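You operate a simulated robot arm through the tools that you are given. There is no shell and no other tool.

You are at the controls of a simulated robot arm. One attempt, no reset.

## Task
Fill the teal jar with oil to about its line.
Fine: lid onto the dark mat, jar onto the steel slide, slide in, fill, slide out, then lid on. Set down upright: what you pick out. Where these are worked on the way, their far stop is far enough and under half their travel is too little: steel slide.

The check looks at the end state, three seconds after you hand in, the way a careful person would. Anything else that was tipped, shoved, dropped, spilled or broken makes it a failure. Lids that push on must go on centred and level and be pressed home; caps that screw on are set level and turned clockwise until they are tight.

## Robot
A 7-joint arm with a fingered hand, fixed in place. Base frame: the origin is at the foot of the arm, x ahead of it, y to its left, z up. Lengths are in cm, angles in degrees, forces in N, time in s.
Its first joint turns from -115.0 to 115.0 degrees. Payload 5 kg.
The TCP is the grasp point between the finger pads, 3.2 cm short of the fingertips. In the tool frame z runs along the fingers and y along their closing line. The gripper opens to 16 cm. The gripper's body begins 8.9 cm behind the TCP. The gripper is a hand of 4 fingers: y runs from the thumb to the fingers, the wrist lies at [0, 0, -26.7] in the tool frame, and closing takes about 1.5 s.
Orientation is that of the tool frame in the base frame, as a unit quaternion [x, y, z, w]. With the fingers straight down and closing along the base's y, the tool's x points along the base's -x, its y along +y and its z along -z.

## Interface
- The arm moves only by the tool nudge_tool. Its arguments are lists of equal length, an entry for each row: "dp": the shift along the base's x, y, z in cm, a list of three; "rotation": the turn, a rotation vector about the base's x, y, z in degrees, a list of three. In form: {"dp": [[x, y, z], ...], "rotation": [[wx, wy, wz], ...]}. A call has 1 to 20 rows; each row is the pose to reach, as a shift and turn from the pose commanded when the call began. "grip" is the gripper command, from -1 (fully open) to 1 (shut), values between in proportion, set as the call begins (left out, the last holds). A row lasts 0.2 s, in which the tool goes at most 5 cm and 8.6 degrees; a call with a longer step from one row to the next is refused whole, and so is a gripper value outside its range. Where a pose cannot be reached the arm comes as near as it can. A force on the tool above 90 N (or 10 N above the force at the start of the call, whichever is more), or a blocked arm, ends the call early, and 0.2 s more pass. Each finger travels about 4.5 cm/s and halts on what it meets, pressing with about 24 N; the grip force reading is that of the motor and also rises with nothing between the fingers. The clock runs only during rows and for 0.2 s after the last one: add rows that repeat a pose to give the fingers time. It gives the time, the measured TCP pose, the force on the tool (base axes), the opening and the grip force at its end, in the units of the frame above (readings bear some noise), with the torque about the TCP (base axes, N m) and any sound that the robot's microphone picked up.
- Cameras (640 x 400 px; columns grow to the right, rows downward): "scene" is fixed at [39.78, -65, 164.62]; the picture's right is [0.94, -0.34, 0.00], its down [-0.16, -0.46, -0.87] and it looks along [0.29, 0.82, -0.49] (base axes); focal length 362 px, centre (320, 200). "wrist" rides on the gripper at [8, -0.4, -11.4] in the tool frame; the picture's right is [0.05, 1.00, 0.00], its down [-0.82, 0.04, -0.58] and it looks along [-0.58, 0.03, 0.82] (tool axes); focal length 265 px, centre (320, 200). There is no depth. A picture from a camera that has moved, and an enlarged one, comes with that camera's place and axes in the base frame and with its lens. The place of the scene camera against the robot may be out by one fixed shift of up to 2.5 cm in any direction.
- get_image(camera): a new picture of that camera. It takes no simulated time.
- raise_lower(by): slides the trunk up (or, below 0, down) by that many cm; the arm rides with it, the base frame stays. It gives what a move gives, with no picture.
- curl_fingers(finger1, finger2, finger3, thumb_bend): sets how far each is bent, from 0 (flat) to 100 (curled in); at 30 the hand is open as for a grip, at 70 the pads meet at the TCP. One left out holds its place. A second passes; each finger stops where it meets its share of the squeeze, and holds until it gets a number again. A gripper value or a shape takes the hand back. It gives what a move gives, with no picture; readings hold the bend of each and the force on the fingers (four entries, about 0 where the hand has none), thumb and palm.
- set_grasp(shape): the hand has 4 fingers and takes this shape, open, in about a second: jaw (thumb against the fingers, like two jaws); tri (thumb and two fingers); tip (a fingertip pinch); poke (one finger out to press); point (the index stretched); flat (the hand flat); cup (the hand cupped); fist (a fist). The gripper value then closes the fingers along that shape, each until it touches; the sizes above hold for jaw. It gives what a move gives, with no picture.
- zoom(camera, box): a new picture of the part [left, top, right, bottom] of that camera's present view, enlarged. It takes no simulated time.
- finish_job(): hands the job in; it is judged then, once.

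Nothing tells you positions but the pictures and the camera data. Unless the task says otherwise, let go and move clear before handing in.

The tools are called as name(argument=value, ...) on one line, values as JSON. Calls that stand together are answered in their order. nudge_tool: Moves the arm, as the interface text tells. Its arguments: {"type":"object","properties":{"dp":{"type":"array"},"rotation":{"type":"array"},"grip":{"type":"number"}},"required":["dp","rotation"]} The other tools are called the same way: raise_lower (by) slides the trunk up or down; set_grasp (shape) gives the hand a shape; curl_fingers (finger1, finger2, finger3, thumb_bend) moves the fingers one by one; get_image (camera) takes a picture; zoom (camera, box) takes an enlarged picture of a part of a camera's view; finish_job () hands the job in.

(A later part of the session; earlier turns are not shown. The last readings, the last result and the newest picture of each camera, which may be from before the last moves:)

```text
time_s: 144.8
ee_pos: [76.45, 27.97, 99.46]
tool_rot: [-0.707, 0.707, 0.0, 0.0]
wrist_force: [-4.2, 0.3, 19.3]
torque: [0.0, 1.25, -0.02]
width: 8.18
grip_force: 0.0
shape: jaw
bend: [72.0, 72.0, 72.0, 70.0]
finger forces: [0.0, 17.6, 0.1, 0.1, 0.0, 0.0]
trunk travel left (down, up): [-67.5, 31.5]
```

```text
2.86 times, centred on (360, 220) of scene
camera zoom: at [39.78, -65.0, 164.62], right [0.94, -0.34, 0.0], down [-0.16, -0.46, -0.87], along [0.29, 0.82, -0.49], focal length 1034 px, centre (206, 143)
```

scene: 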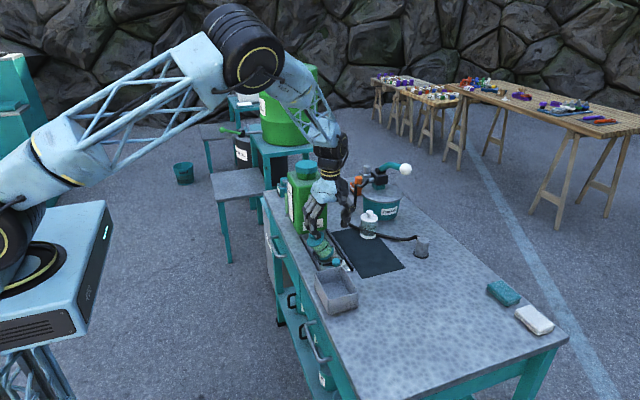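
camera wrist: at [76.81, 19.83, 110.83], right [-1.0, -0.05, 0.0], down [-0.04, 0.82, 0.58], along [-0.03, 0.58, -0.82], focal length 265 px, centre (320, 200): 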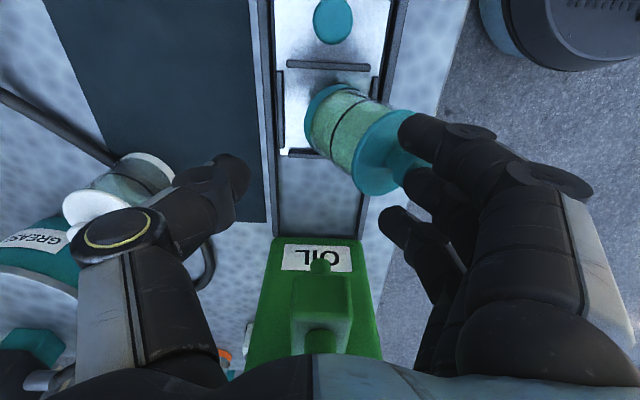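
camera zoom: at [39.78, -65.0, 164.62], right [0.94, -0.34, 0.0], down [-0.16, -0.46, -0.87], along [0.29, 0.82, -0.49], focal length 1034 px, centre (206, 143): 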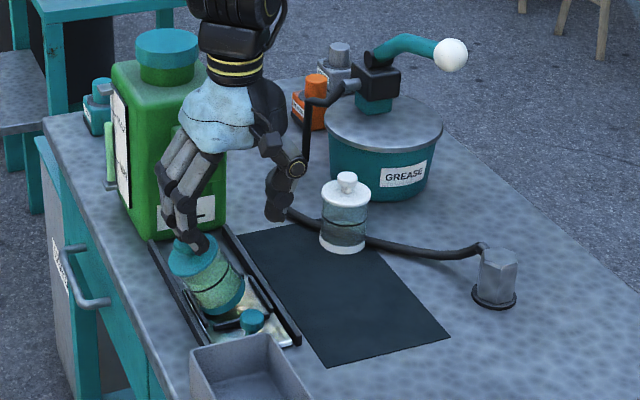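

One mistake here: my retreat call was refused for too long a step, and the following "open" ran while I was still pressing, so the finger dragged the knob and the jar is now leaning about 26° towards −x under the finger, lid still on. It is inside its tipping angle, so I'll bring it back slowly by easing the hand +x with the finger still on the knob.

nudge_tool(dp=[[0.15, 0, 0.05], [0.3, 0, 0.1], [0.5, 0, 0.1]], rotation=[[0, 0, 0], [0, 0, 0], [0, 0, 0]])

zoom(camera="scene", box=[300, 210, 350, 260])

get_image(camera="wrist")

```text
time_s: 145.6
ee_pos: [77.04, 27.74, 99.71]
tool_rot: [-0.707, 0.707, -0.001, 0.0]
wrist_force: [-2.9, 0.5, 20.4]
torque: [0.01, 1.32, -0.01]
width: 8.18
grip_force: 0.0
shape: jaw
bend: [72.0, 73.0, 72.0, 70.0]
finger forces: [0.0, 19.9, 0.0, 0.1, 0.0, 0.0]
trunk travel left (down, up): [-67.5, 31.5]
```

```text
8.00 times, centred on (325, 235) of scene
camera zoom: at [39.78, -65.0, 164.62], right [0.94, -0.34, 0.0], down [-0.16, -0.46, -0.87], along [0.29, 0.82, -0.49], focal length 2896 px, centre (280, -80)
```

zoom: 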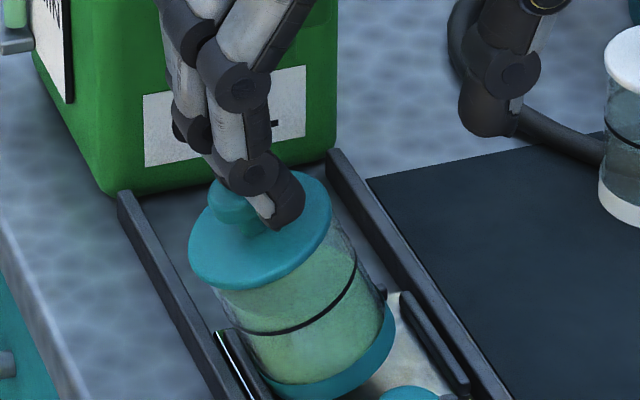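

```text
taken
camera wrist: at [77.42, 19.81, 110.98], right [-1.0, -0.05, 0.0], down [-0.04, 0.82, 0.58], along [-0.03, 0.58, -0.82], focal length 265 px, centre (320, 200)
```

wrist: 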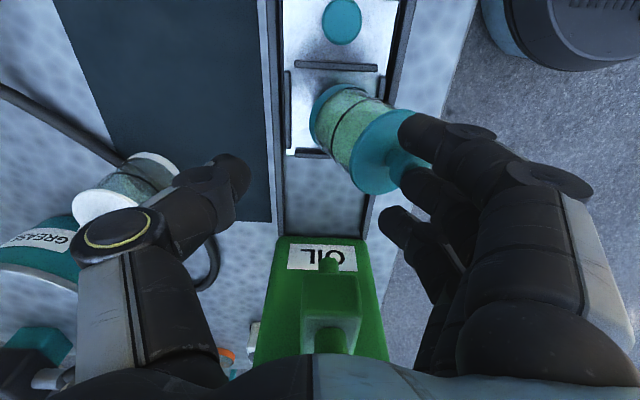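

The finger is behind the knob on its +x side, so easing the hand +x lets the jar come back under control. Continuing slowly.

nudge_tool(dp=[[0.2, 0, 0.05], [0.4, 0, 0.1], [0.6, 0, 0.15], [0.8, 0, 0.2], [0.8, 0, 0.2]], rotation=[[0, 0, 0], [0, 0, 0], [0, 0, 0], [0, 0, 0], [0, 0, 0]])

zoom(camera="scene", box=[300, 210, 350, 260])

zoom(camera="wrist", box=[260, 50, 460, 220])

```text
time_s: 146.8
ee_pos: [77.9, 27.87, 99.71]
tool_rot: [-0.707, 0.707, -0.001, 0.001]
wrist_force: [0.5, 0.7, 14.3]
torque: [-0.02, 0.68, -0.02]
width: 7.88
grip_force: 0.0
shape: jaw
bend: [72.0, 75.0, 72.0, 70.0]
finger forces: [0.1, 14.1, 0.0, 0.0, 0.0, 0.0]
trunk travel left (down, up): [-67.5, 31.5]
```

```text
8.00 times, centred on (325, 235) of scene
camera zoom: at [39.78, -65.0, 164.62], right [0.94, -0.34, 0.0], down [-0.16, -0.46, -0.87], along [0.29, 0.82, -0.49], focal length 2896 px, centre (280, -80)
```

zoom: 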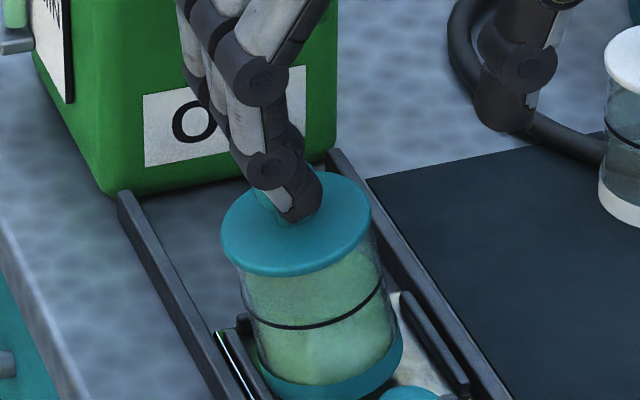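

```text
2.35 times, centred on (360, 135) of wrist
camera zoom: at [78.17, 19.83, 111.09], right [-1.0, -0.05, 0.0], down [-0.04, 0.82, 0.58], along [-0.03, 0.58, -0.82], focal length 624 px, centre (226, 353)
```

zoom: 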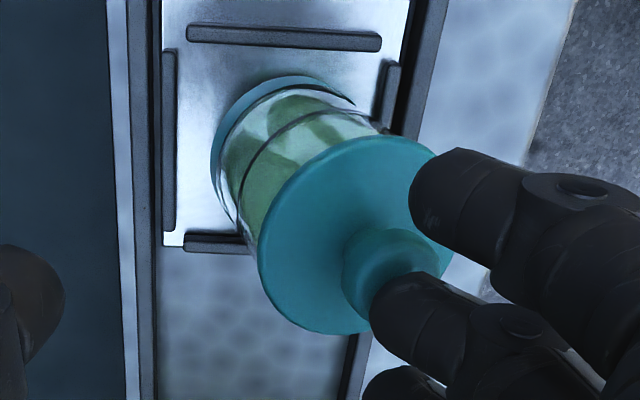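

The jar is nearly back, leaning about 12°. I'll continue easing +x with a slight rise.

nudge_tool(dp=[[0.2, 0, 0.05], [0.4, 0, 0.1], [0.6, 0, 0.15], [0.8, 0, 0.2], [0.8, 0, 0.2]], rotation=[[0, 0, 0], [0, 0, 0], [0, 0, 0], [0, 0, 0], [0, 0, 0]])

zoom(camera="scene", box=[300, 210, 350, 260])

zoom(camera="wrist", box=[260, 50, 460, 220])

```text
time_s: 148.0
ee_pos: [78.65, 28.0, 99.87]
tool_rot: [-0.707, 0.707, 0.0, 0.0]
wrist_force: [0.2, 0.8, 0.0]
torque: [-0.04, -0.02, 0.01]
width: 7.95
grip_force: 0.0
shape: jaw
bend: [72.0, 72.0, 72.0, 70.0]
finger forces: [0.0, 0.1, 0.0, 0.0, 0.0, 0.0]
trunk travel left (down, up): [-67.5, 31.5]
```

```text
8.00 times, centred on (325, 235) of scene
camera zoom: at [39.78, -65.0, 164.62], right [0.94, -0.34, 0.0], down [-0.16, -0.46, -0.87], along [0.29, 0.82, -0.49], focal length 2896 px, centre (280, -80)
```

zoom: 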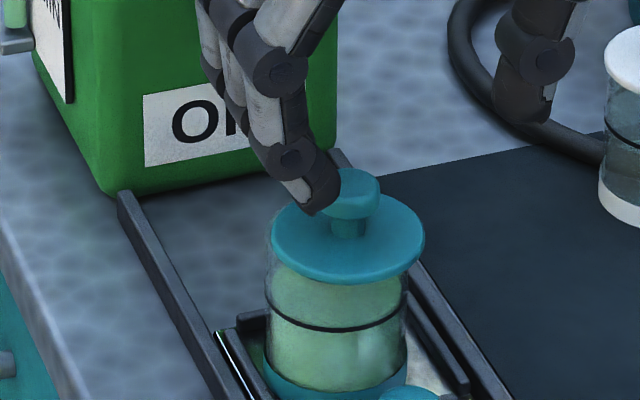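

```text
2.35 times, centred on (360, 135) of wrist
camera zoom: at [79.0, 19.91, 111.28], right [-1.0, -0.05, 0.0], down [-0.04, 0.82, 0.58], along [-0.03, 0.58, -0.82], focal length 624 px, centre (226, 353)
```

zoom: 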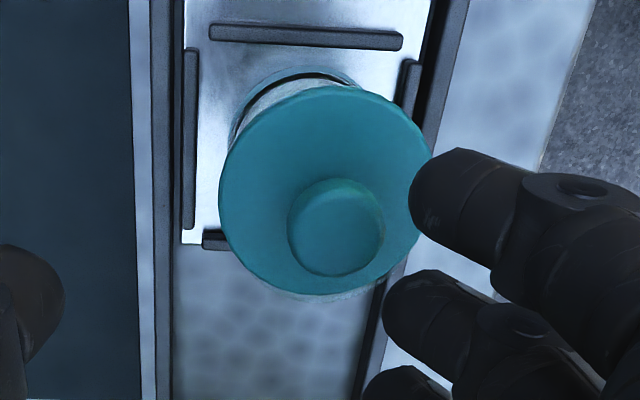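

The jar is upright again with the lid on and the finger is free. I'll rise clear carefully and inspect for any spill and for the lid's position.

nudge_tool(dp=[[0, 0, 1.5], [0, 0, 4], [0, 0, 7], [0, 0, 10], [0, 0, 10]], rotation=[[0, 0, 0], [0, 0, 0], [0, 0, 0], [0, 0, 0], [0, 0, 0]])

zoom(camera="scene", box=[305, 220, 355, 265])

zoom(camera="scene", box=[318, 230, 338, 250])

zoom(camera="wrist", box=[280, 40, 400, 160])

```text
time_s: 149.2
ee_pos: [78.85, 28.08, 109.76]
tool_rot: [-0.707, 0.707, -0.001, 0.0]
wrist_force: [0.3, 0.1, -0.5]
torque: [0.02, 0.0, -0.03]
width: 8.0
grip_force: 0.1
shape: jaw
bend: [72.0, 72.0, 72.0, 70.0]
finger forces: [0.1, 0.0, 0.0, 0.0, 0.0, 0.0]
trunk travel left (down, up): [-67.5, 31.5]
```

```text
8.89 times, centred on (330, 242) of scene
camera zoom: at [39.78, -65.0, 164.62], right [0.94, -0.34, 0.0], down [-0.16, -0.46, -0.87], along [0.29, 0.82, -0.49], focal length 3218 px, centre (231, -178)
```

zoom: 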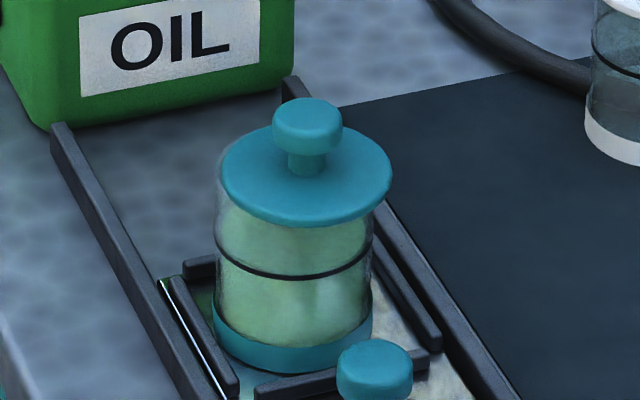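

```text
16.00 times, centred on (328, 240) of scene
camera zoom: at [39.78, -65.0, 164.62], right [0.94, -0.34, 0.0], down [-0.16, -0.46, -0.87], along [0.29, 0.82, -0.49], focal length 5793 px, centre (192, -440)
```

zoom: 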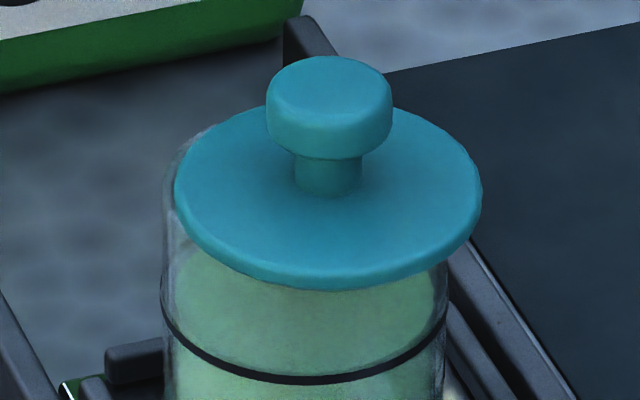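

```text
3.33 times, centred on (340, 100) of wrist
camera zoom: at [79.19, 20.06, 121.11], right [-1.0, -0.05, 0.0], down [-0.04, 0.82, 0.58], along [-0.03, 0.58, -0.82], focal length 885 px, centre (253, 533)
```

zoom: 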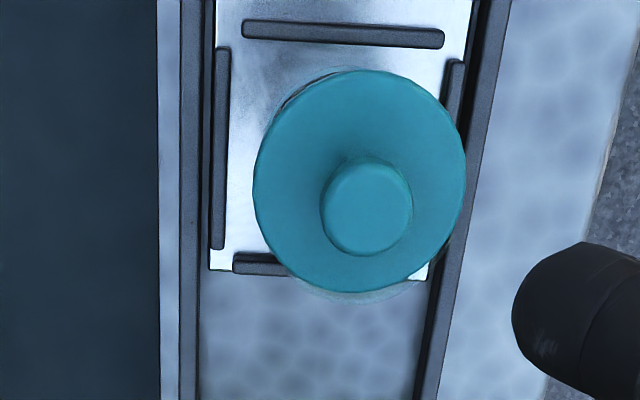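

The rocking has shifted the lid: it is now about 0.45 cm towards +x and 0.7 cm towards −y, though the jar is upright and I see no spill. I'll re-grip the lid with the knob centred in the hand and put it on again.

nudge_tool(dp=[[-1, -0.5, 0], [-2.2, -1, 0], [-3.1, -1.3, 0], [-3.1, -1.3, 0], [-3.1, -1.3, 0]], rotation=[[0, 0, 0], [0, 0, 0], [0, 0, 0], [0, 0, 0], [0, 0, 0]], grip=0.5)

zoom(camera="wrist", box=[250, 60, 390, 220])

zoom(camera="scene", box=[305, 220, 355, 265])

```text
time_s: 150.4
ee_pos: [75.68, 26.71, 109.89]
tool_rot: [0.707, -0.707, 0.001, -0.001]
wrist_force: [-0.6, -0.1, -0.3]
torque: [0.01, 0.02, 0.02]
width: 4.05
grip_force: 0.0
shape: jaw
bend: [73.0, 73.0, 73.0, 70.0]
finger forces: [0.0, 0.0, 0.0, 0.1, 0.1, 0.0]
trunk travel left (down, up): [-67.5, 31.5]
```

```text
2.50 times, centred on (320, 140) of wrist
camera zoom: at [76.04, 18.69, 121.23], right [-1.0, -0.05, 0.0], down [-0.04, 0.82, 0.58], along [-0.03, 0.58, -0.82], focal length 664 px, centre (320, 350)
```

zoom: 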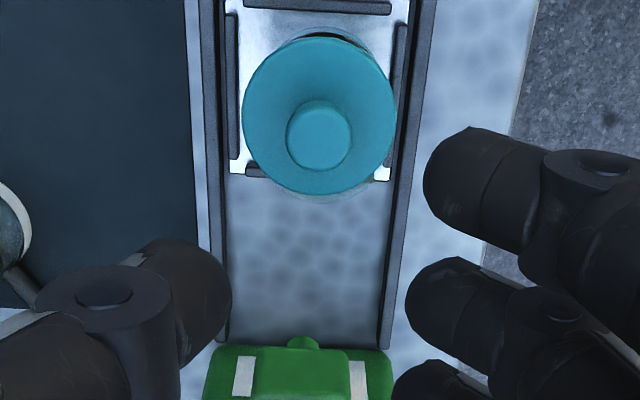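

```text
8.89 times, centred on (330, 242) of scene
camera zoom: at [39.78, -65.0, 164.62], right [0.94, -0.34, 0.0], down [-0.16, -0.46, -0.87], along [0.29, 0.82, -0.49], focal length 3218 px, centre (231, -178)
```

zoom: 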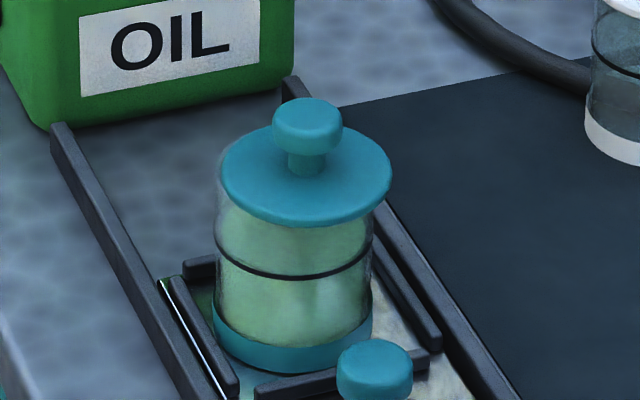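

The knob is centred under the hand. Descending and gripping.

nudge_tool(dp=[[0, 0, -4], [0, 0, -8], [0, 0, -11], [0, 0, -12.1], [0, 0, -12.1]], rotation=[[0, 0, 0], [0, 0, 0], [0, 0, 0], [0, 0, 0], [0, 0, 0]])

zoom(camera="wrist", box=[250, 70, 390, 230])

zoom(camera="scene", box=[305, 215, 355, 260])

```text
time_s: 151.6
ee_pos: [75.42, 26.56, 97.72]
tool_rot: [0.707, -0.707, -0.001, 0.0]
wrist_force: [0.7, -0.1, -0.1]
torque: [-0.06, 0.0, 0.01]
width: 4.03
grip_force: 0.1
shape: jaw
bend: [73.0, 73.0, 73.0, 70.0]
finger forces: [0.0, 0.0, 0.0, 0.0, 0.1, 0.0]
trunk travel left (down, up): [-67.5, 31.5]
```

```text
2.50 times, centred on (320, 150) of wrist
camera zoom: at [75.86, 18.57, 109.08], right [-1.0, -0.05, 0.0], down [-0.04, 0.82, 0.58], along [-0.03, 0.58, -0.82], focal length 664 px, centre (320, 325)
```

zoom: 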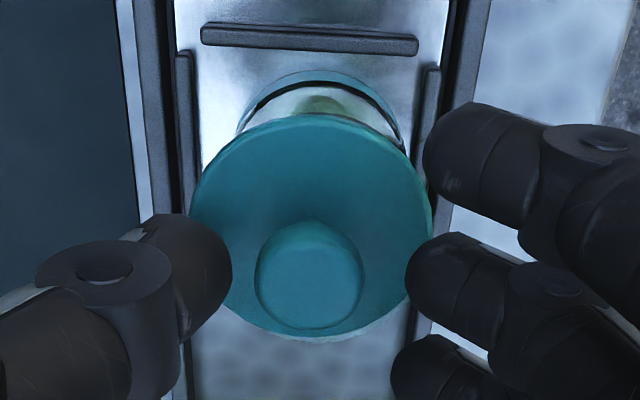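

```text
8.89 times, centred on (330, 238) of scene
camera zoom: at [39.78, -65.0, 164.62], right [0.94, -0.34, 0.0], down [-0.16, -0.46, -0.87], along [0.29, 0.82, -0.49], focal length 3218 px, centre (231, -133)
```

zoom: 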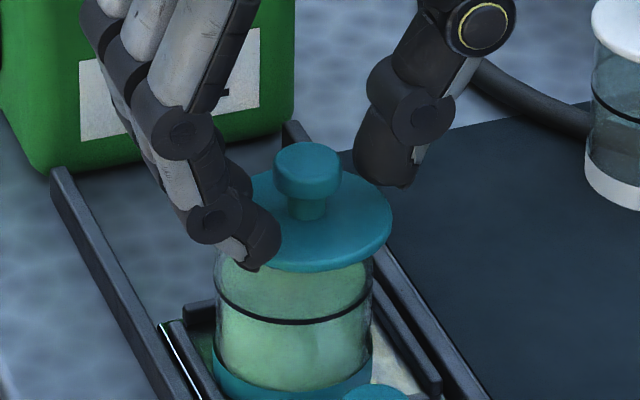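

nudge_tool(dp=[[0.2, 0, 0], [0.2, 0, 0]], rotation=[[0, 0, 0], [0, 0, 0]])

nudge_tool(dp=[[0, 0, 0], [0, 0, 0], [0, 0, 0], [0, 0, 0], [0, 0, 0], [0, 0, 0]], rotation=[[0, 0, 0], [0, 0, 0], [0, 0, 0], [0, 0, 0], [0, 0, 0], [0, 0, 0]], grip=0.9)

nudge_tool(dp=[[0, 0, 0.4], [0, 0, 0.8], [0, 0, 1.2], [0, 0, 1.2]], rotation=[[0, 0, 0], [0, 0, 0], [0, 0, 0], [0, 0, 0]])

zoom(camera="scene", box=[318, 228, 338, 248])

zoom(camera="wrist", box=[250, 60, 390, 220])

```text
time_s: 152.2
ee_pos: [75.66, 26.68, 97.71]
tool_rot: [-0.707, 0.707, -0.001, 0.0]
wrist_force: [0.0, -0.6, -0.3]
torque: [-0.01, -0.04, 0.01]
width: 4.04
grip_force: 0.0
shape: jaw
bend: [73.0, 73.0, 73.0, 70.0]
finger forces: [0.0, 0.0, 0.1, 0.0, 0.1, 0.1]
trunk travel left (down, up): [-67.5, 31.5]
```

```text
time_s: 153.6
ee_pos: [75.84, 26.59, 97.87]
tool_rot: [0.707, -0.707, 0.001, -0.001]
wrist_force: [1.0, 0.0, 4.6]
torque: [-0.03, 0.12, -0.01]
width: 0.6
grip_force: 23.8
shape: jaw
bend: [68.0, 72.0, 68.0, 71.0]
finger forces: [0.0, 14.2, 0.1, 0.1, 15.5, 0.0]
trunk travel left (down, up): [-67.5, 31.5]
```

```text
time_s: 154.6
ee_pos: [75.67, 26.58, 99.01]
tool_rot: [0.707, -0.707, 0.0, 0.001]
wrist_force: [0.3, 0.0, -0.7]
torque: [0.0, 0.0, -0.01]
width: 0.52
grip_force: 24.0
shape: jaw
bend: [68.0, 70.0, 68.0, 72.0]
finger forces: [0.1, 13.9, 0.0, 0.0, 13.9, 0.0]
trunk travel left (down, up): [-67.5, 31.5]
```

```text
16.00 times, centred on (328, 238) of scene
camera zoom: at [39.78, -65.0, 164.62], right [0.94, -0.34, 0.0], down [-0.16, -0.46, -0.87], along [0.29, 0.82, -0.49], focal length 5793 px, centre (192, -408)
```

zoom: 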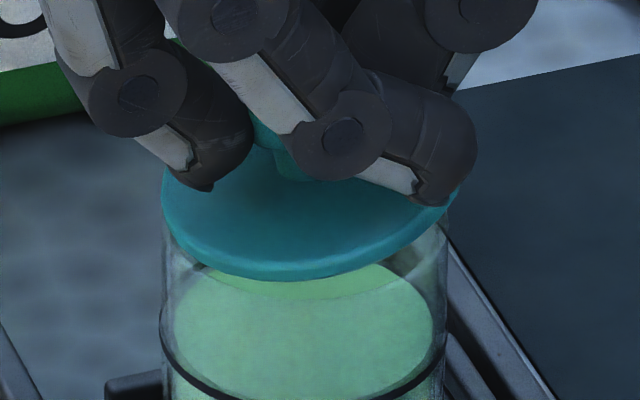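

```text
2.50 times, centred on (320, 140) of wrist
camera zoom: at [76.11, 18.62, 110.29], right [-1.0, -0.05, 0.0], down [-0.04, 0.82, 0.58], along [-0.03, 0.58, -0.82], focal length 664 px, centre (320, 350)
```

zoom: 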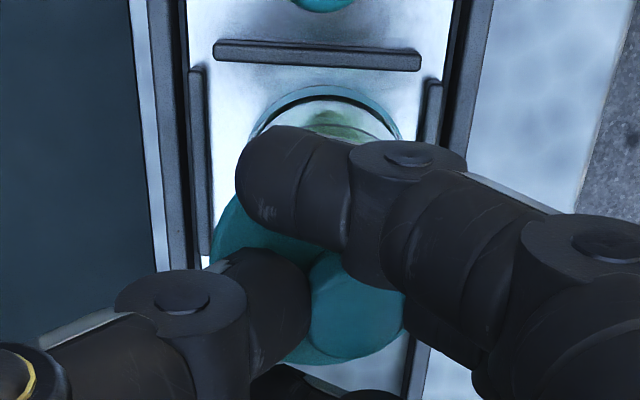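

The lid is lifted and close to level. The jar is at about (75.43, 27.68) and the lid at (75.4, 26.86), so I'll shift +0.8 in y and check.

nudge_tool(dp=[[0, 0.3, 0.2], [0, 0.6, 0.3], [0, 0.82, 0.3], [0, 0.82, 0.3]], rotation=[[0, 0.5, 0], [0, 1, 0], [0, 1.5, 0], [0, 1.5, 0]])

zoom(camera="scene", box=[318, 226, 338, 246])

zoom(camera="wrist", box=[250, 60, 390, 220])

```text
time_s: 155.6
ee_pos: [75.75, 27.57, 99.18]
tool_rot: [0.707, -0.707, -0.01, 0.009]
wrist_force: [0.4, 0.5, -0.1]
torque: [-0.01, -0.03, -0.02]
width: 0.55
grip_force: 23.9
shape: jaw
bend: [68.0, 70.0, 68.0, 72.0]
finger forces: [0.0, 13.9, 0.0, 0.0, 14.0, 0.1]
trunk travel left (down, up): [-67.5, 31.5]
```

```text
16.00 times, centred on (328, 236) of scene
camera zoom: at [39.78, -65.0, 164.62], right [0.94, -0.34, 0.0], down [-0.16, -0.46, -0.87], along [0.29, 0.82, -0.49], focal length 5793 px, centre (192, -376)
```

zoom: 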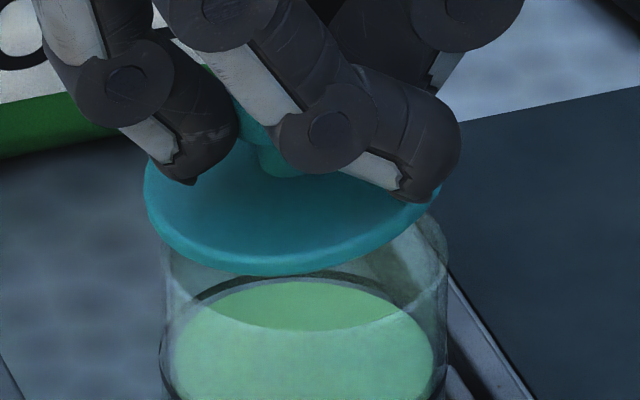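

```text
2.50 times, centred on (320, 140) of wrist
camera zoom: at [76.43, 19.47, 110.61], right [-1.0, -0.05, 0.03], down [-0.03, 0.82, 0.58], along [-0.05, 0.58, -0.82], focal length 664 px, centre (320, 350)
```

zoom: 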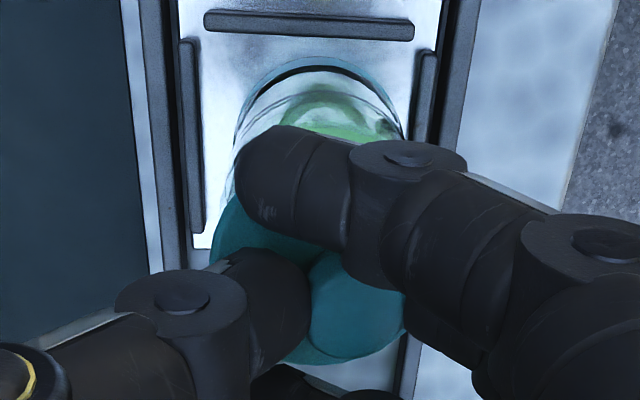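

nudge_tool(dp=[[0.15, 0.05, -0.3], [0.25, 0.1, -0.6], [0.25, 0.1, -0.9], [0.25, 0.1, -0.9]], rotation=[[0, 1.2, 0], [0, 2.5, 0], [0, 2.5, 0], [0, 2.5, 0]])

zoom(camera="scene", box=[318, 230, 338, 250])

zoom(camera="wrist", box=[250, 60, 390, 220])

```text
time_s: 156.6
ee_pos: [76.05, 27.45, 98.43]
tool_rot: [-0.707, 0.707, 0.025, -0.025]
wrist_force: [-1.0, 0.6, -0.2]
torque: [-0.03, -0.04, -0.01]
width: 0.56
grip_force: 24.6
shape: jaw
bend: [68.0, 70.0, 68.0, 72.0]
finger forces: [0.1, 13.9, 0.0, 0.0, 13.8, 0.0]
trunk travel left (down, up): [-67.5, 31.5]
```

```text
16.00 times, centred on (328, 240) of scene
camera zoom: at [39.78, -65.0, 164.62], right [0.94, -0.34, 0.0], down [-0.16, -0.46, -0.87], along [0.29, 0.82, -0.49], focal length 5793 px, centre (192, -440)
```

zoom: 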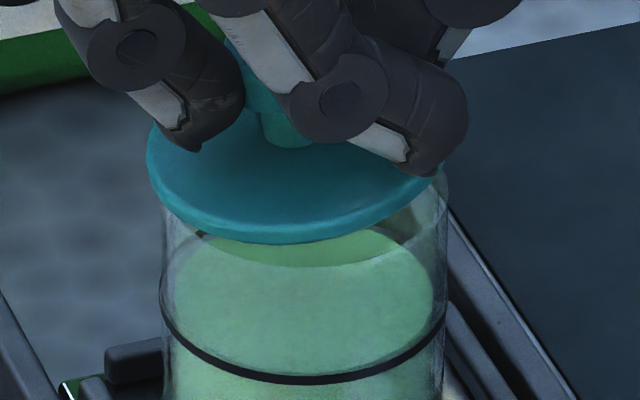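

```text
2.50 times, centred on (320, 140) of wrist
camera zoom: at [77.16, 19.43, 109.68], right [-1.0, -0.05, 0.07], down [0.0, 0.82, 0.58], along [-0.09, 0.58, -0.81], focal length 664 px, centre (320, 350)
```

zoom: 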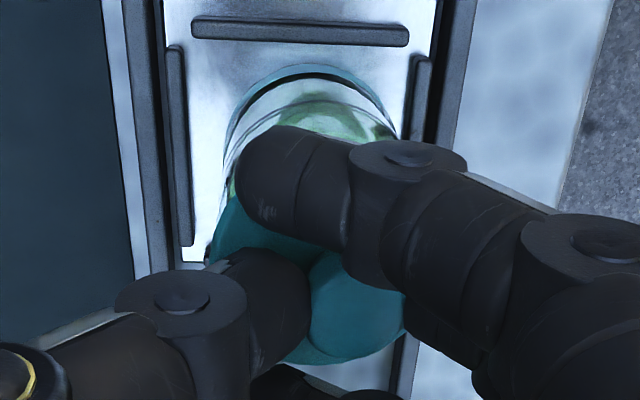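

Level, and deliberately held about 0.23 cm to −x to allow for the release shift. Lowering to contact.

nudge_tool(dp=[[0, 0, -0.2], [0, 0, -0.4], [0, 0, -0.5], [0, 0, -0.5]], rotation=[[0, 0, 0], [0, 0, 0], [0, 0, 0], [0, 0, 0]])

zoom(camera="scene", box=[318, 230, 338, 250])

```text
time_s: 157.6
ee_pos: [76.0, 27.59, 97.99]
tool_rot: [-0.707, 0.707, 0.024, -0.024]
wrist_force: [0.0, -0.2, 1.0]
torque: [0.0, 0.05, -0.01]
width: 0.56
grip_force: 23.4
shape: jaw
bend: [68.0, 71.0, 68.0, 72.0]
finger forces: [0.0, 13.6, 0.0, 0.0, 14.1, 0.0]
trunk travel left (down, up): [-67.5, 31.5]
```

```text
16.00 times, centred on (328, 240) of scene
camera zoom: at [39.78, -65.0, 164.62], right [0.94, -0.34, 0.0], down [-0.16, -0.46, -0.87], along [0.29, 0.82, -0.49], focal length 5793 px, centre (192, -440)
```

zoom: 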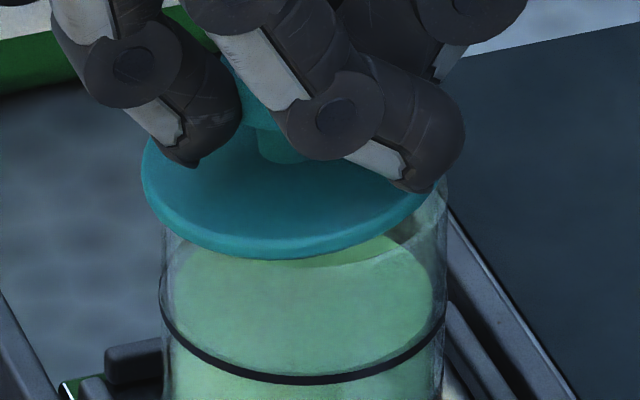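

nudge_tool(dp=[[0.08, 0, -0.1], [0.1, 0, -0.25], [0.1, 0, -0.35]], rotation=[[0, 0, 0], [0, 0, 0], [0, 0, 0]])

zoom(camera="scene", box=[318, 230, 338, 250])

```text
time_s: 158.4
ee_pos: [76.09, 27.56, 97.72]
tool_rot: [-0.707, 0.707, 0.024, -0.024]
wrist_force: [0.7, -0.7, 8.1]
torque: [-0.03, 0.26, 0.0]
width: 0.61
grip_force: 24.0
shape: jaw
bend: [68.0, 71.0, 68.0, 72.0]
finger forces: [0.1, 14.8, 0.0, 0.0, 15.8, 0.0]
trunk travel left (down, up): [-67.5, 31.5]
```

```text
16.00 times, centred on (328, 240) of scene
camera zoom: at [39.78, -65.0, 164.62], right [0.94, -0.34, 0.0], down [-0.16, -0.46, -0.87], along [0.29, 0.82, -0.49], focal length 5793 px, centre (192, -440)
```

zoom: 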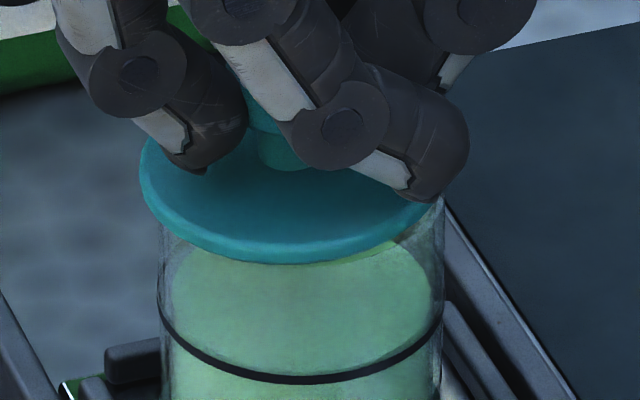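

Contact at 8 N, but the −x side rides slightly high, so I'm a bit too far over. I'll ease +0.2 in x while lightly pressed and listen for the snap.

nudge_tool(dp=[[0.1, 0, 0.1], [0.2, 0, 0.1], [0.2, 0, 0]], rotation=[[0, 0, 0], [0, 0, 0], [0, 0, 0]])

zoom(camera="scene", box=[318, 230, 338, 250])

```text
time_s: 159.2
ee_pos: [76.37, 27.58, 97.54]
tool_rot: [0.707, -0.706, -0.024, 0.024]
wrist_force: [0.2, -1.1, 5.1]
torque: [-0.05, 0.28, 0.0]
width: 0.57
grip_force: 24.3
shape: jaw
bend: [68.0, 71.0, 68.0, 71.0]
finger forces: [0.1, 14.8, 0.0, 0.1, 14.9, 0.0]
trunk travel left (down, up): [-67.5, 31.5]
heard: snap
```

```text
16.00 times, centred on (328, 240) of scene
camera zoom: at [39.78, -65.0, 164.62], right [0.94, -0.34, 0.0], down [-0.16, -0.46, -0.87], along [0.29, 0.82, -0.49], focal length 5793 px, centre (192, -440)
```

zoom: 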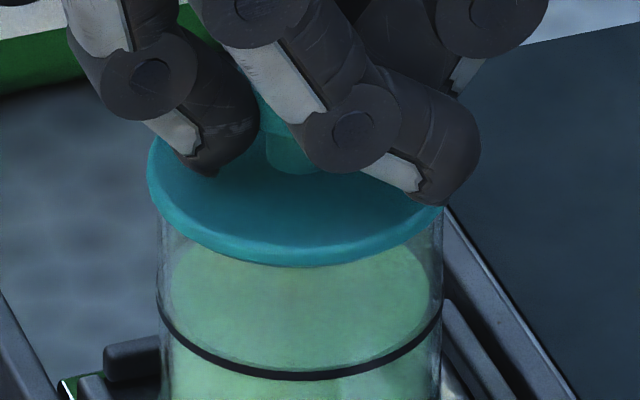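

Snap: the lid has dropped into place. It looks slightly high on the −x side in my grip, so I'll gently rotate the hand back about −4° to press it level.

nudge_tool(dp=[[-0.1, 0, 0], [-0.2, 0, -0.05], [-0.25, 0, -0.05]], rotation=[[0, -1.5, 0], [0, -3, 0], [0, -4, 0]])

zoom(camera="scene", box=[318, 230, 338, 250])

```text
time_s: 160.0
ee_pos: [76.06, 27.52, 97.65]
tool_rot: [0.707, -0.707, 0.0, -0.001]
wrist_force: [0.3, -2.0, 8.8]
torque: [-0.05, 0.36, 0.03]
width: 0.61
grip_force: 24.2
shape: jaw
bend: [68.0, 72.0, 68.0, 71.0]
finger forces: [0.0, 16.5, 0.0, 0.0, 17.1, 0.1]
trunk travel left (down, up): [-67.5, 31.5]
```

```text
16.00 times, centred on (328, 240) of scene
camera zoom: at [39.78, -65.0, 164.62], right [0.94, -0.34, 0.0], down [-0.16, -0.46, -0.87], along [0.29, 0.82, -0.49], focal length 5793 px, centre (192, -440)
```

zoom: 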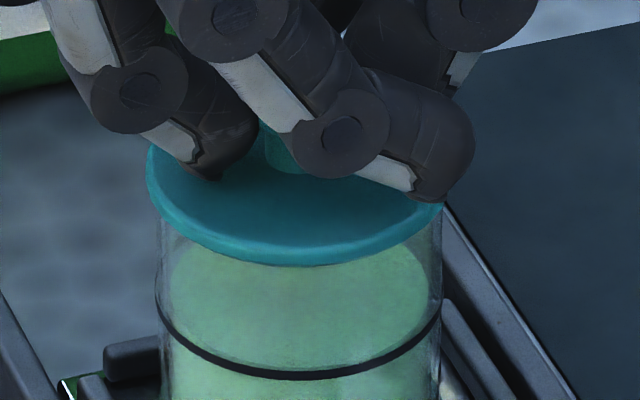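

Now the release: open just enough, hand still.

nudge_tool(dp=[[0, 0, 0.05], [0, 0, 0.1], [0, 0, 0.1]], rotation=[[0, 0, 0], [0, 0, 0], [0, 0, 0]], grip=0.55)

zoom(camera="scene", box=[318, 230, 338, 250])

zoom(camera="wrist", box=[250, 60, 390, 220])

```text
time_s: 160.8
ee_pos: [75.91, 27.47, 97.69]
tool_rot: [0.707, -0.707, 0.0, 0.0]
wrist_force: [-0.6, -0.3, -0.8]
torque: [-0.04, -0.02, -0.03]
width: 3.58
grip_force: 0.1
shape: jaw
bend: [73.0, 73.0, 73.0, 70.0]
finger forces: [0.0, 0.0, 0.0, 0.0, 0.0, 0.0]
trunk travel left (down, up): [-67.5, 31.5]
```

```text
16.00 times, centred on (328, 240) of scene
camera zoom: at [39.78, -65.0, 164.62], right [0.94, -0.34, 0.0], down [-0.16, -0.46, -0.87], along [0.29, 0.82, -0.49], focal length 5793 px, centre (192, -440)
```

zoom: 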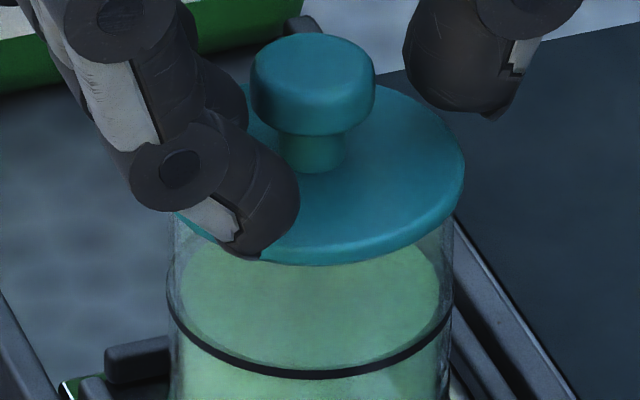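

```text
2.50 times, centred on (320, 140) of wrist
camera zoom: at [76.36, 19.52, 108.99], right [-1.0, -0.05, 0.0], down [-0.04, 0.82, 0.58], along [-0.03, 0.58, -0.82], focal length 664 px, centre (320, 350)
```

zoom: 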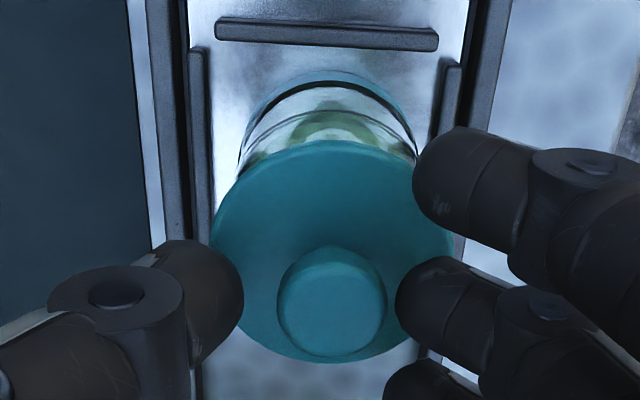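

No snap-off this time, and the lid is centred on the jar. Both fingers are clear of the knob, so I'll rise straight up in legal steps.

nudge_tool(dp=[[0, 0, 0.5], [0, 0, 1.5], [0, 0, 3], [0, 0, 6], [0, 0, 10], [0, 0, 10]], rotation=[[0, 0, 0], [0, 0, 0], [0, 0, 0], [0, 0, 0], [0, 0, 0], [0, 0, 0]])

zoom(camera="scene", box=[318, 230, 338, 250])

zoom(camera="wrist", box=[280, 65, 360, 155])

zoom(camera="scene", box=[305, 220, 355, 265])

```text
time_s: 162.2
ee_pos: [76.07, 27.65, 107.43]
tool_rot: [0.707, -0.707, 0.0, 0.0]
wrist_force: [-0.6, 0.2, -0.7]
torque: [-0.02, 0.01, 0.01]
width: 3.58
grip_force: 0.1
shape: jaw
bend: [73.0, 73.0, 73.0, 70.0]
finger forces: [0.0, 0.1, 0.1, 0.0, 0.1, 0.0]
trunk travel left (down, up): [-67.5, 31.5]
```

```text
16.00 times, centred on (328, 240) of scene
camera zoom: at [39.78, -65.0, 164.62], right [0.94, -0.34, 0.0], down [-0.16, -0.46, -0.87], along [0.29, 0.82, -0.49], focal length 5793 px, centre (192, -440)
```

zoom: 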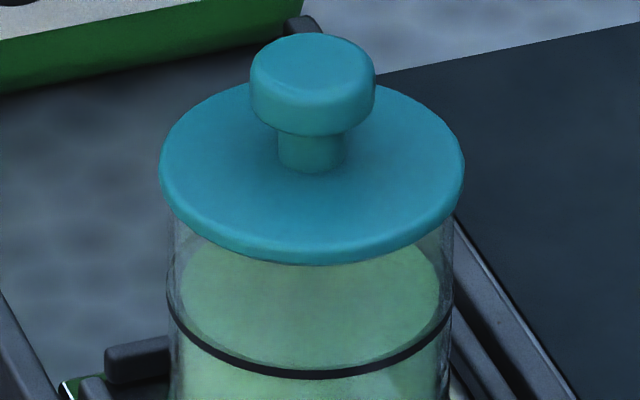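

```text
4.44 times, centred on (320, 110) of wrist
camera zoom: at [76.39, 19.63, 118.75], right [-1.0, -0.05, 0.0], down [-0.04, 0.82, 0.58], along [-0.03, 0.58, -0.82], focal length 1180 px, centre (320, 600)
```

zoom: 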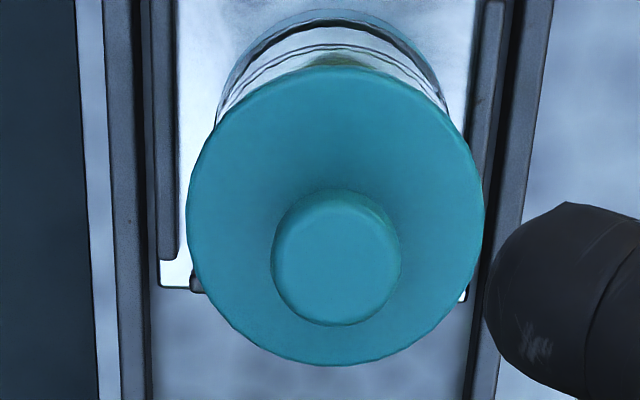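

```text
8.89 times, centred on (330, 242) of scene
camera zoom: at [39.78, -65.0, 164.62], right [0.94, -0.34, 0.0], down [-0.16, -0.46, -0.87], along [0.29, 0.82, -0.49], focal length 3218 px, centre (231, -178)
```

zoom: 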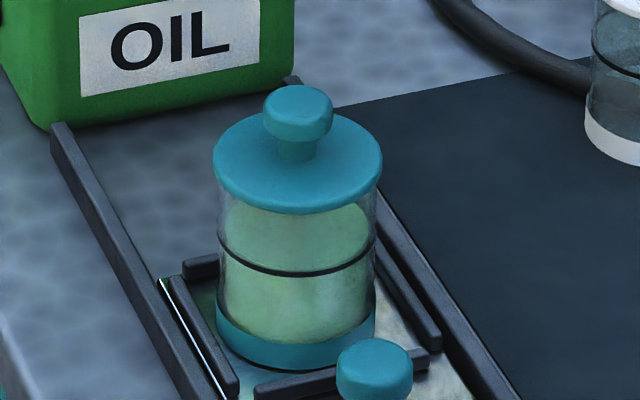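

Now the lid reads centred (about 0 in x, about −0.1 in y), level and at its seat height. As a last assurance I'll press it gently with closed fingers, exactly as before (that press itself did no harm), then lift straight up before opening anything.

nudge_tool(dp=[[0.3, 0, 0], [0.6, 0.05, 0], [0.6, 0.05, 0], [0.6, 0.05, 0], [0.6, 0.05, -2], [0.6, 0.05, -4.5], [0.6, 0.05, -6.7], [0.6, 0.05, -6.7]], rotation=[[0, 0, 0], [0, 0, 0], [0, 0, 0], [0, 0, 0], [0, 0, 0], [0, 0, 0], [0, 0, 0], [0, 0, 0]], grip=1.0)

zoom(camera="scene", box=[314, 215, 346, 255])

```text
time_s: 164.0
ee_pos: [76.93, 27.81, 100.69]
tool_rot: [0.707, -0.707, 0.0, 0.0]
wrist_force: [0.8, 0.2, 0.0]
torque: [-0.03, -0.02, 0.03]
width: 0.04
grip_force: 24.0
shape: jaw
bend: [68.0, 63.0, 68.0, 67.0]
finger forces: [0.0, 0.0, 0.0, 0.0, 0.0, 0.0]
trunk travel left (down, up): [-67.5, 31.5]
```

```text
10.00 times, centred on (330, 235) of scene
camera zoom: at [39.78, -65.0, 164.62], right [0.94, -0.34, 0.0], down [-0.16, -0.46, -0.87], along [0.29, 0.82, -0.49], focal length 3620 px, centre (220, -150)
```

zoom: 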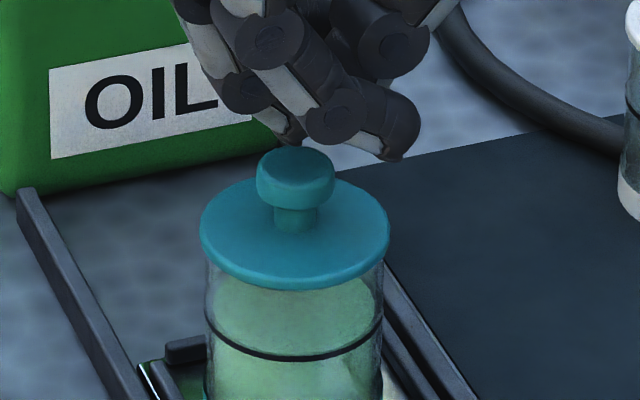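

nudge_tool(dp=[[-0.1, 0, -0.4], [-0.1, 0, -0.8], [-0.1, 0, -1.1], [-0.1, 0, -1.2]], rotation=[[0, 0, 0], [0, 0, 0], [0, 0, 0], [0, 0, 0]])

zoom(camera="scene", box=[318, 230, 338, 250])

```text
time_s: 165.0
ee_pos: [76.67, 27.65, 99.69]
tool_rot: [0.707, -0.707, 0.0, -0.001]
wrist_force: [0.2, 0.5, 8.2]
torque: [0.0, 0.12, 0.01]
width: 0.02
grip_force: 23.9
shape: jaw
bend: [68.0, 63.0, 68.0, 67.0]
finger forces: [0.1, 0.1, 0.1, 0.1, 0.0, 0.1]
trunk travel left (down, up): [-67.5, 31.5]
```

```text
16.00 times, centred on (328, 240) of scene
camera zoom: at [39.78, -65.0, 164.62], right [0.94, -0.34, 0.0], down [-0.16, -0.46, -0.87], along [0.29, 0.82, -0.49], focal length 5793 px, centre (192, -440)
```

zoom: 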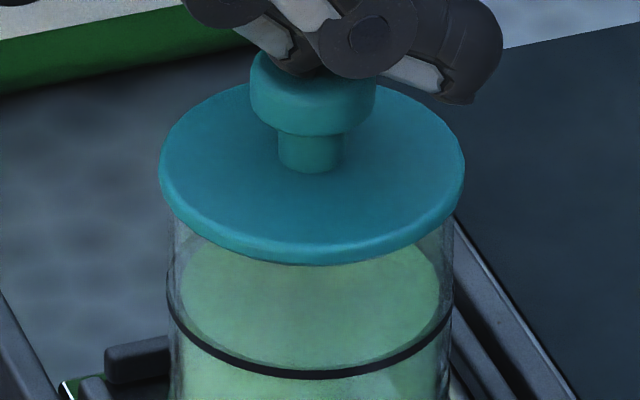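

nudge_tool(dp=[[0, 0, -0.1], [0, 0, -0.2], [0, 0, -0.2]], rotation=[[0, 0, 0], [0, 0, 0], [0, 0, 0]])

zoom(camera="scene", box=[318, 230, 338, 250])

```text
time_s: 165.8
ee_pos: [76.48, 27.55, 99.73]
tool_rot: [0.707, -0.707, 0.001, -0.001]
wrist_force: [2.3, 2.1, 21.5]
torque: [0.09, 0.14, -0.03]
width: 0.01
grip_force: 24.2
shape: jaw
bend: [68.0, 66.0, 68.0, 67.0]
finger forces: [0.0, 0.0, 0.0, 0.0, 0.1, 0.1]
trunk travel left (down, up): [-67.5, 31.5]
```

```text
16.00 times, centred on (328, 240) of scene
camera zoom: at [39.78, -65.0, 164.62], right [0.94, -0.34, 0.0], down [-0.16, -0.46, -0.87], along [0.29, 0.82, -0.49], focal length 5793 px, centre (192, -440)
```

zoom: 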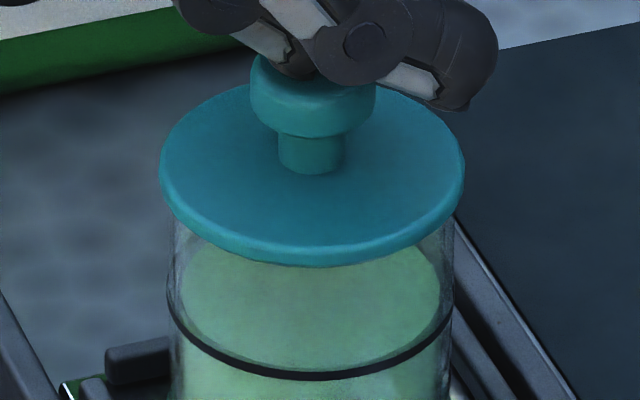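

The lid doesn't move at 21 N: it stays centred, level and home. Now I'll lift straight up with the hand still closed, in small legal steps and as a single call.

nudge_tool(dp=[[0, 0, 0.4], [0, 0, 1.5], [0, 0, 4], [0, 0, 7], [0, 0, 10], [0, 0, 13], [0, 0, 13]], rotation=[[0, 0, 0], [0, 0, 0], [0, 0, 0], [0, 0, 0], [0, 0, 0], [0, 0, 0], [0, 0, 0]])

zoom(camera="scene", box=[318, 230, 338, 250])

get_image(camera="wrist")

```text
time_s: 167.4
ee_pos: [76.89, 27.35, 112.5]
tool_rot: [0.707, -0.707, 0.0, 0.0]
wrist_force: [0.2, -0.2, -0.7]
torque: [0.0, -0.01, 0.0]
width: 0.0
grip_force: 23.5
shape: jaw
bend: [68.0, 63.0, 68.0, 67.0]
finger forces: [0.0, 0.0, 0.1, 0.0, 0.0, 0.0]
trunk travel left (down, up): [-67.5, 31.5]
```

```text
16.00 times, centred on (328, 240) of scene
camera zoom: at [39.78, -65.0, 164.62], right [0.94, -0.34, 0.0], down [-0.16, -0.46, -0.87], along [0.29, 0.82, -0.49], focal length 5793 px, centre (192, -440)
```

zoom: 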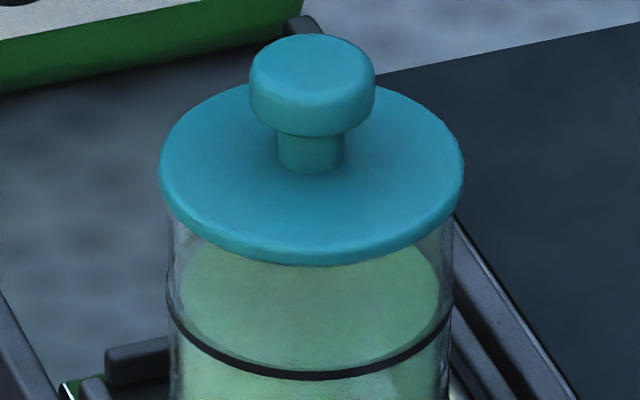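

```text
taken
camera wrist: at [77.2, 19.37, 123.84], right [-1.0, -0.05, 0.0], down [-0.04, 0.82, 0.58], along [-0.03, 0.58, -0.82], focal length 265 px, centre (320, 200)
```

wrist: 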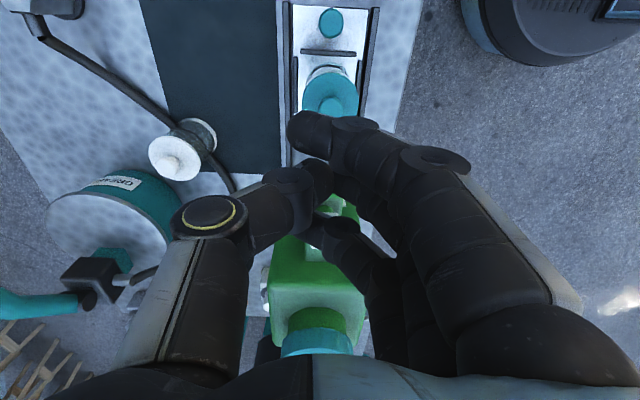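

Everything stays put. I'll move the hand well clear and then check the whole bench.

nudge_tool(dp=[[0, 0, 3], [0, 0, 7], [0, 0, 11], [-3, -3, 12], [-6, -6, 12], [-9, -9, 12], [-9, -9, 12]], rotation=[[0, 0, 0], [0, 0, 0], [0, 0, 0], [0, 0, 0], [0, 0, 0], [0, 0, 0], [0, 0, 0]])

zoom(camera="scene", box=[270, 150, 450, 290])

zoom(camera="scene", box=[300, 215, 370, 285])

get_image(camera="wrist")

```text
time_s: 169.0
ee_pos: [67.6, 18.68, 124.36]
tool_rot: [0.708, -0.706, 0.0, 0.001]
wrist_force: [0.6, -0.6, -0.3]
torque: [-0.02, 0.0, 0.02]
width: 0.0
grip_force: 24.5
shape: jaw
bend: [68.0, 63.0, 68.0, 67.0]
finger forces: [0.0, 0.0, 0.0, 0.0, 0.0, 0.1]
trunk travel left (down, up): [-67.5, 31.5]
```

```text
2.86 times, centred on (360, 220) of scene
camera zoom: at [39.78, -65.0, 164.62], right [0.94, -0.34, 0.0], down [-0.16, -0.46, -0.87], along [0.29, 0.82, -0.49], focal length 1034 px, centre (206, 143)
```

zoom: 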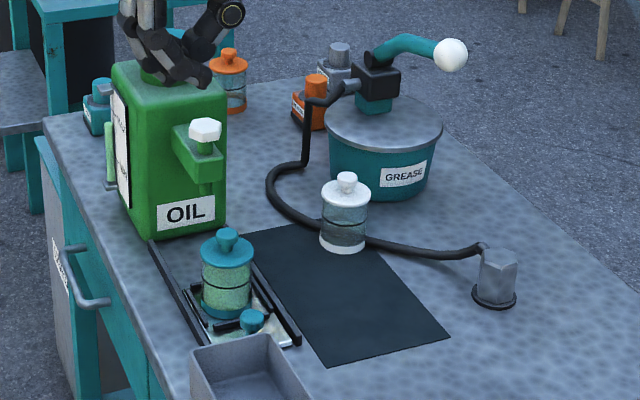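

```text
5.71 times, centred on (335, 250) of scene
camera zoom: at [39.78, -65.0, 164.62], right [0.94, -0.34, 0.0], down [-0.16, -0.46, -0.87], along [0.29, 0.82, -0.49], focal length 2069 px, centre (234, -86)
```

zoom: 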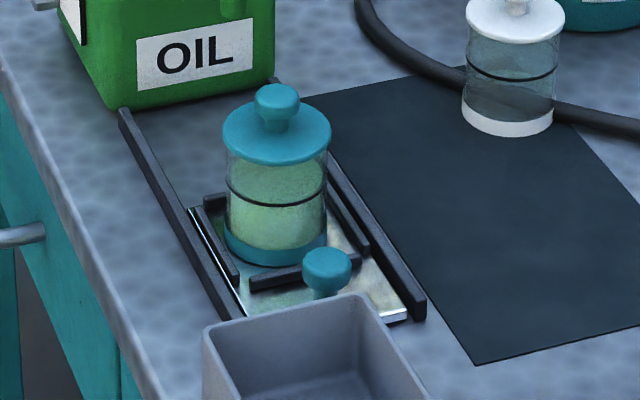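

```text
taken
camera wrist: at [67.87, 10.6, 135.6], right [-1.0, -0.05, 0.0], down [-0.04, 0.82, 0.58], along [-0.03, 0.58, -0.82], focal length 265 px, centre (320, 200)
```

wrist: 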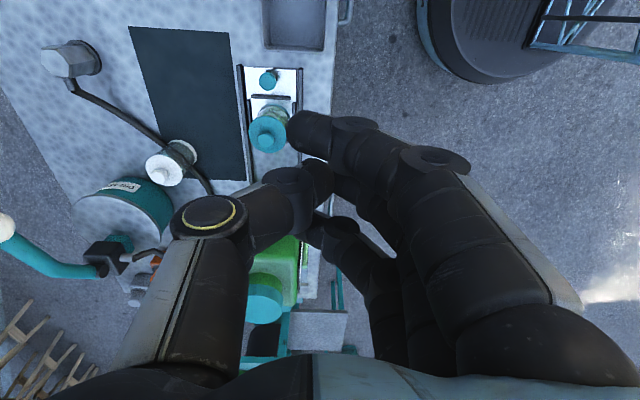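

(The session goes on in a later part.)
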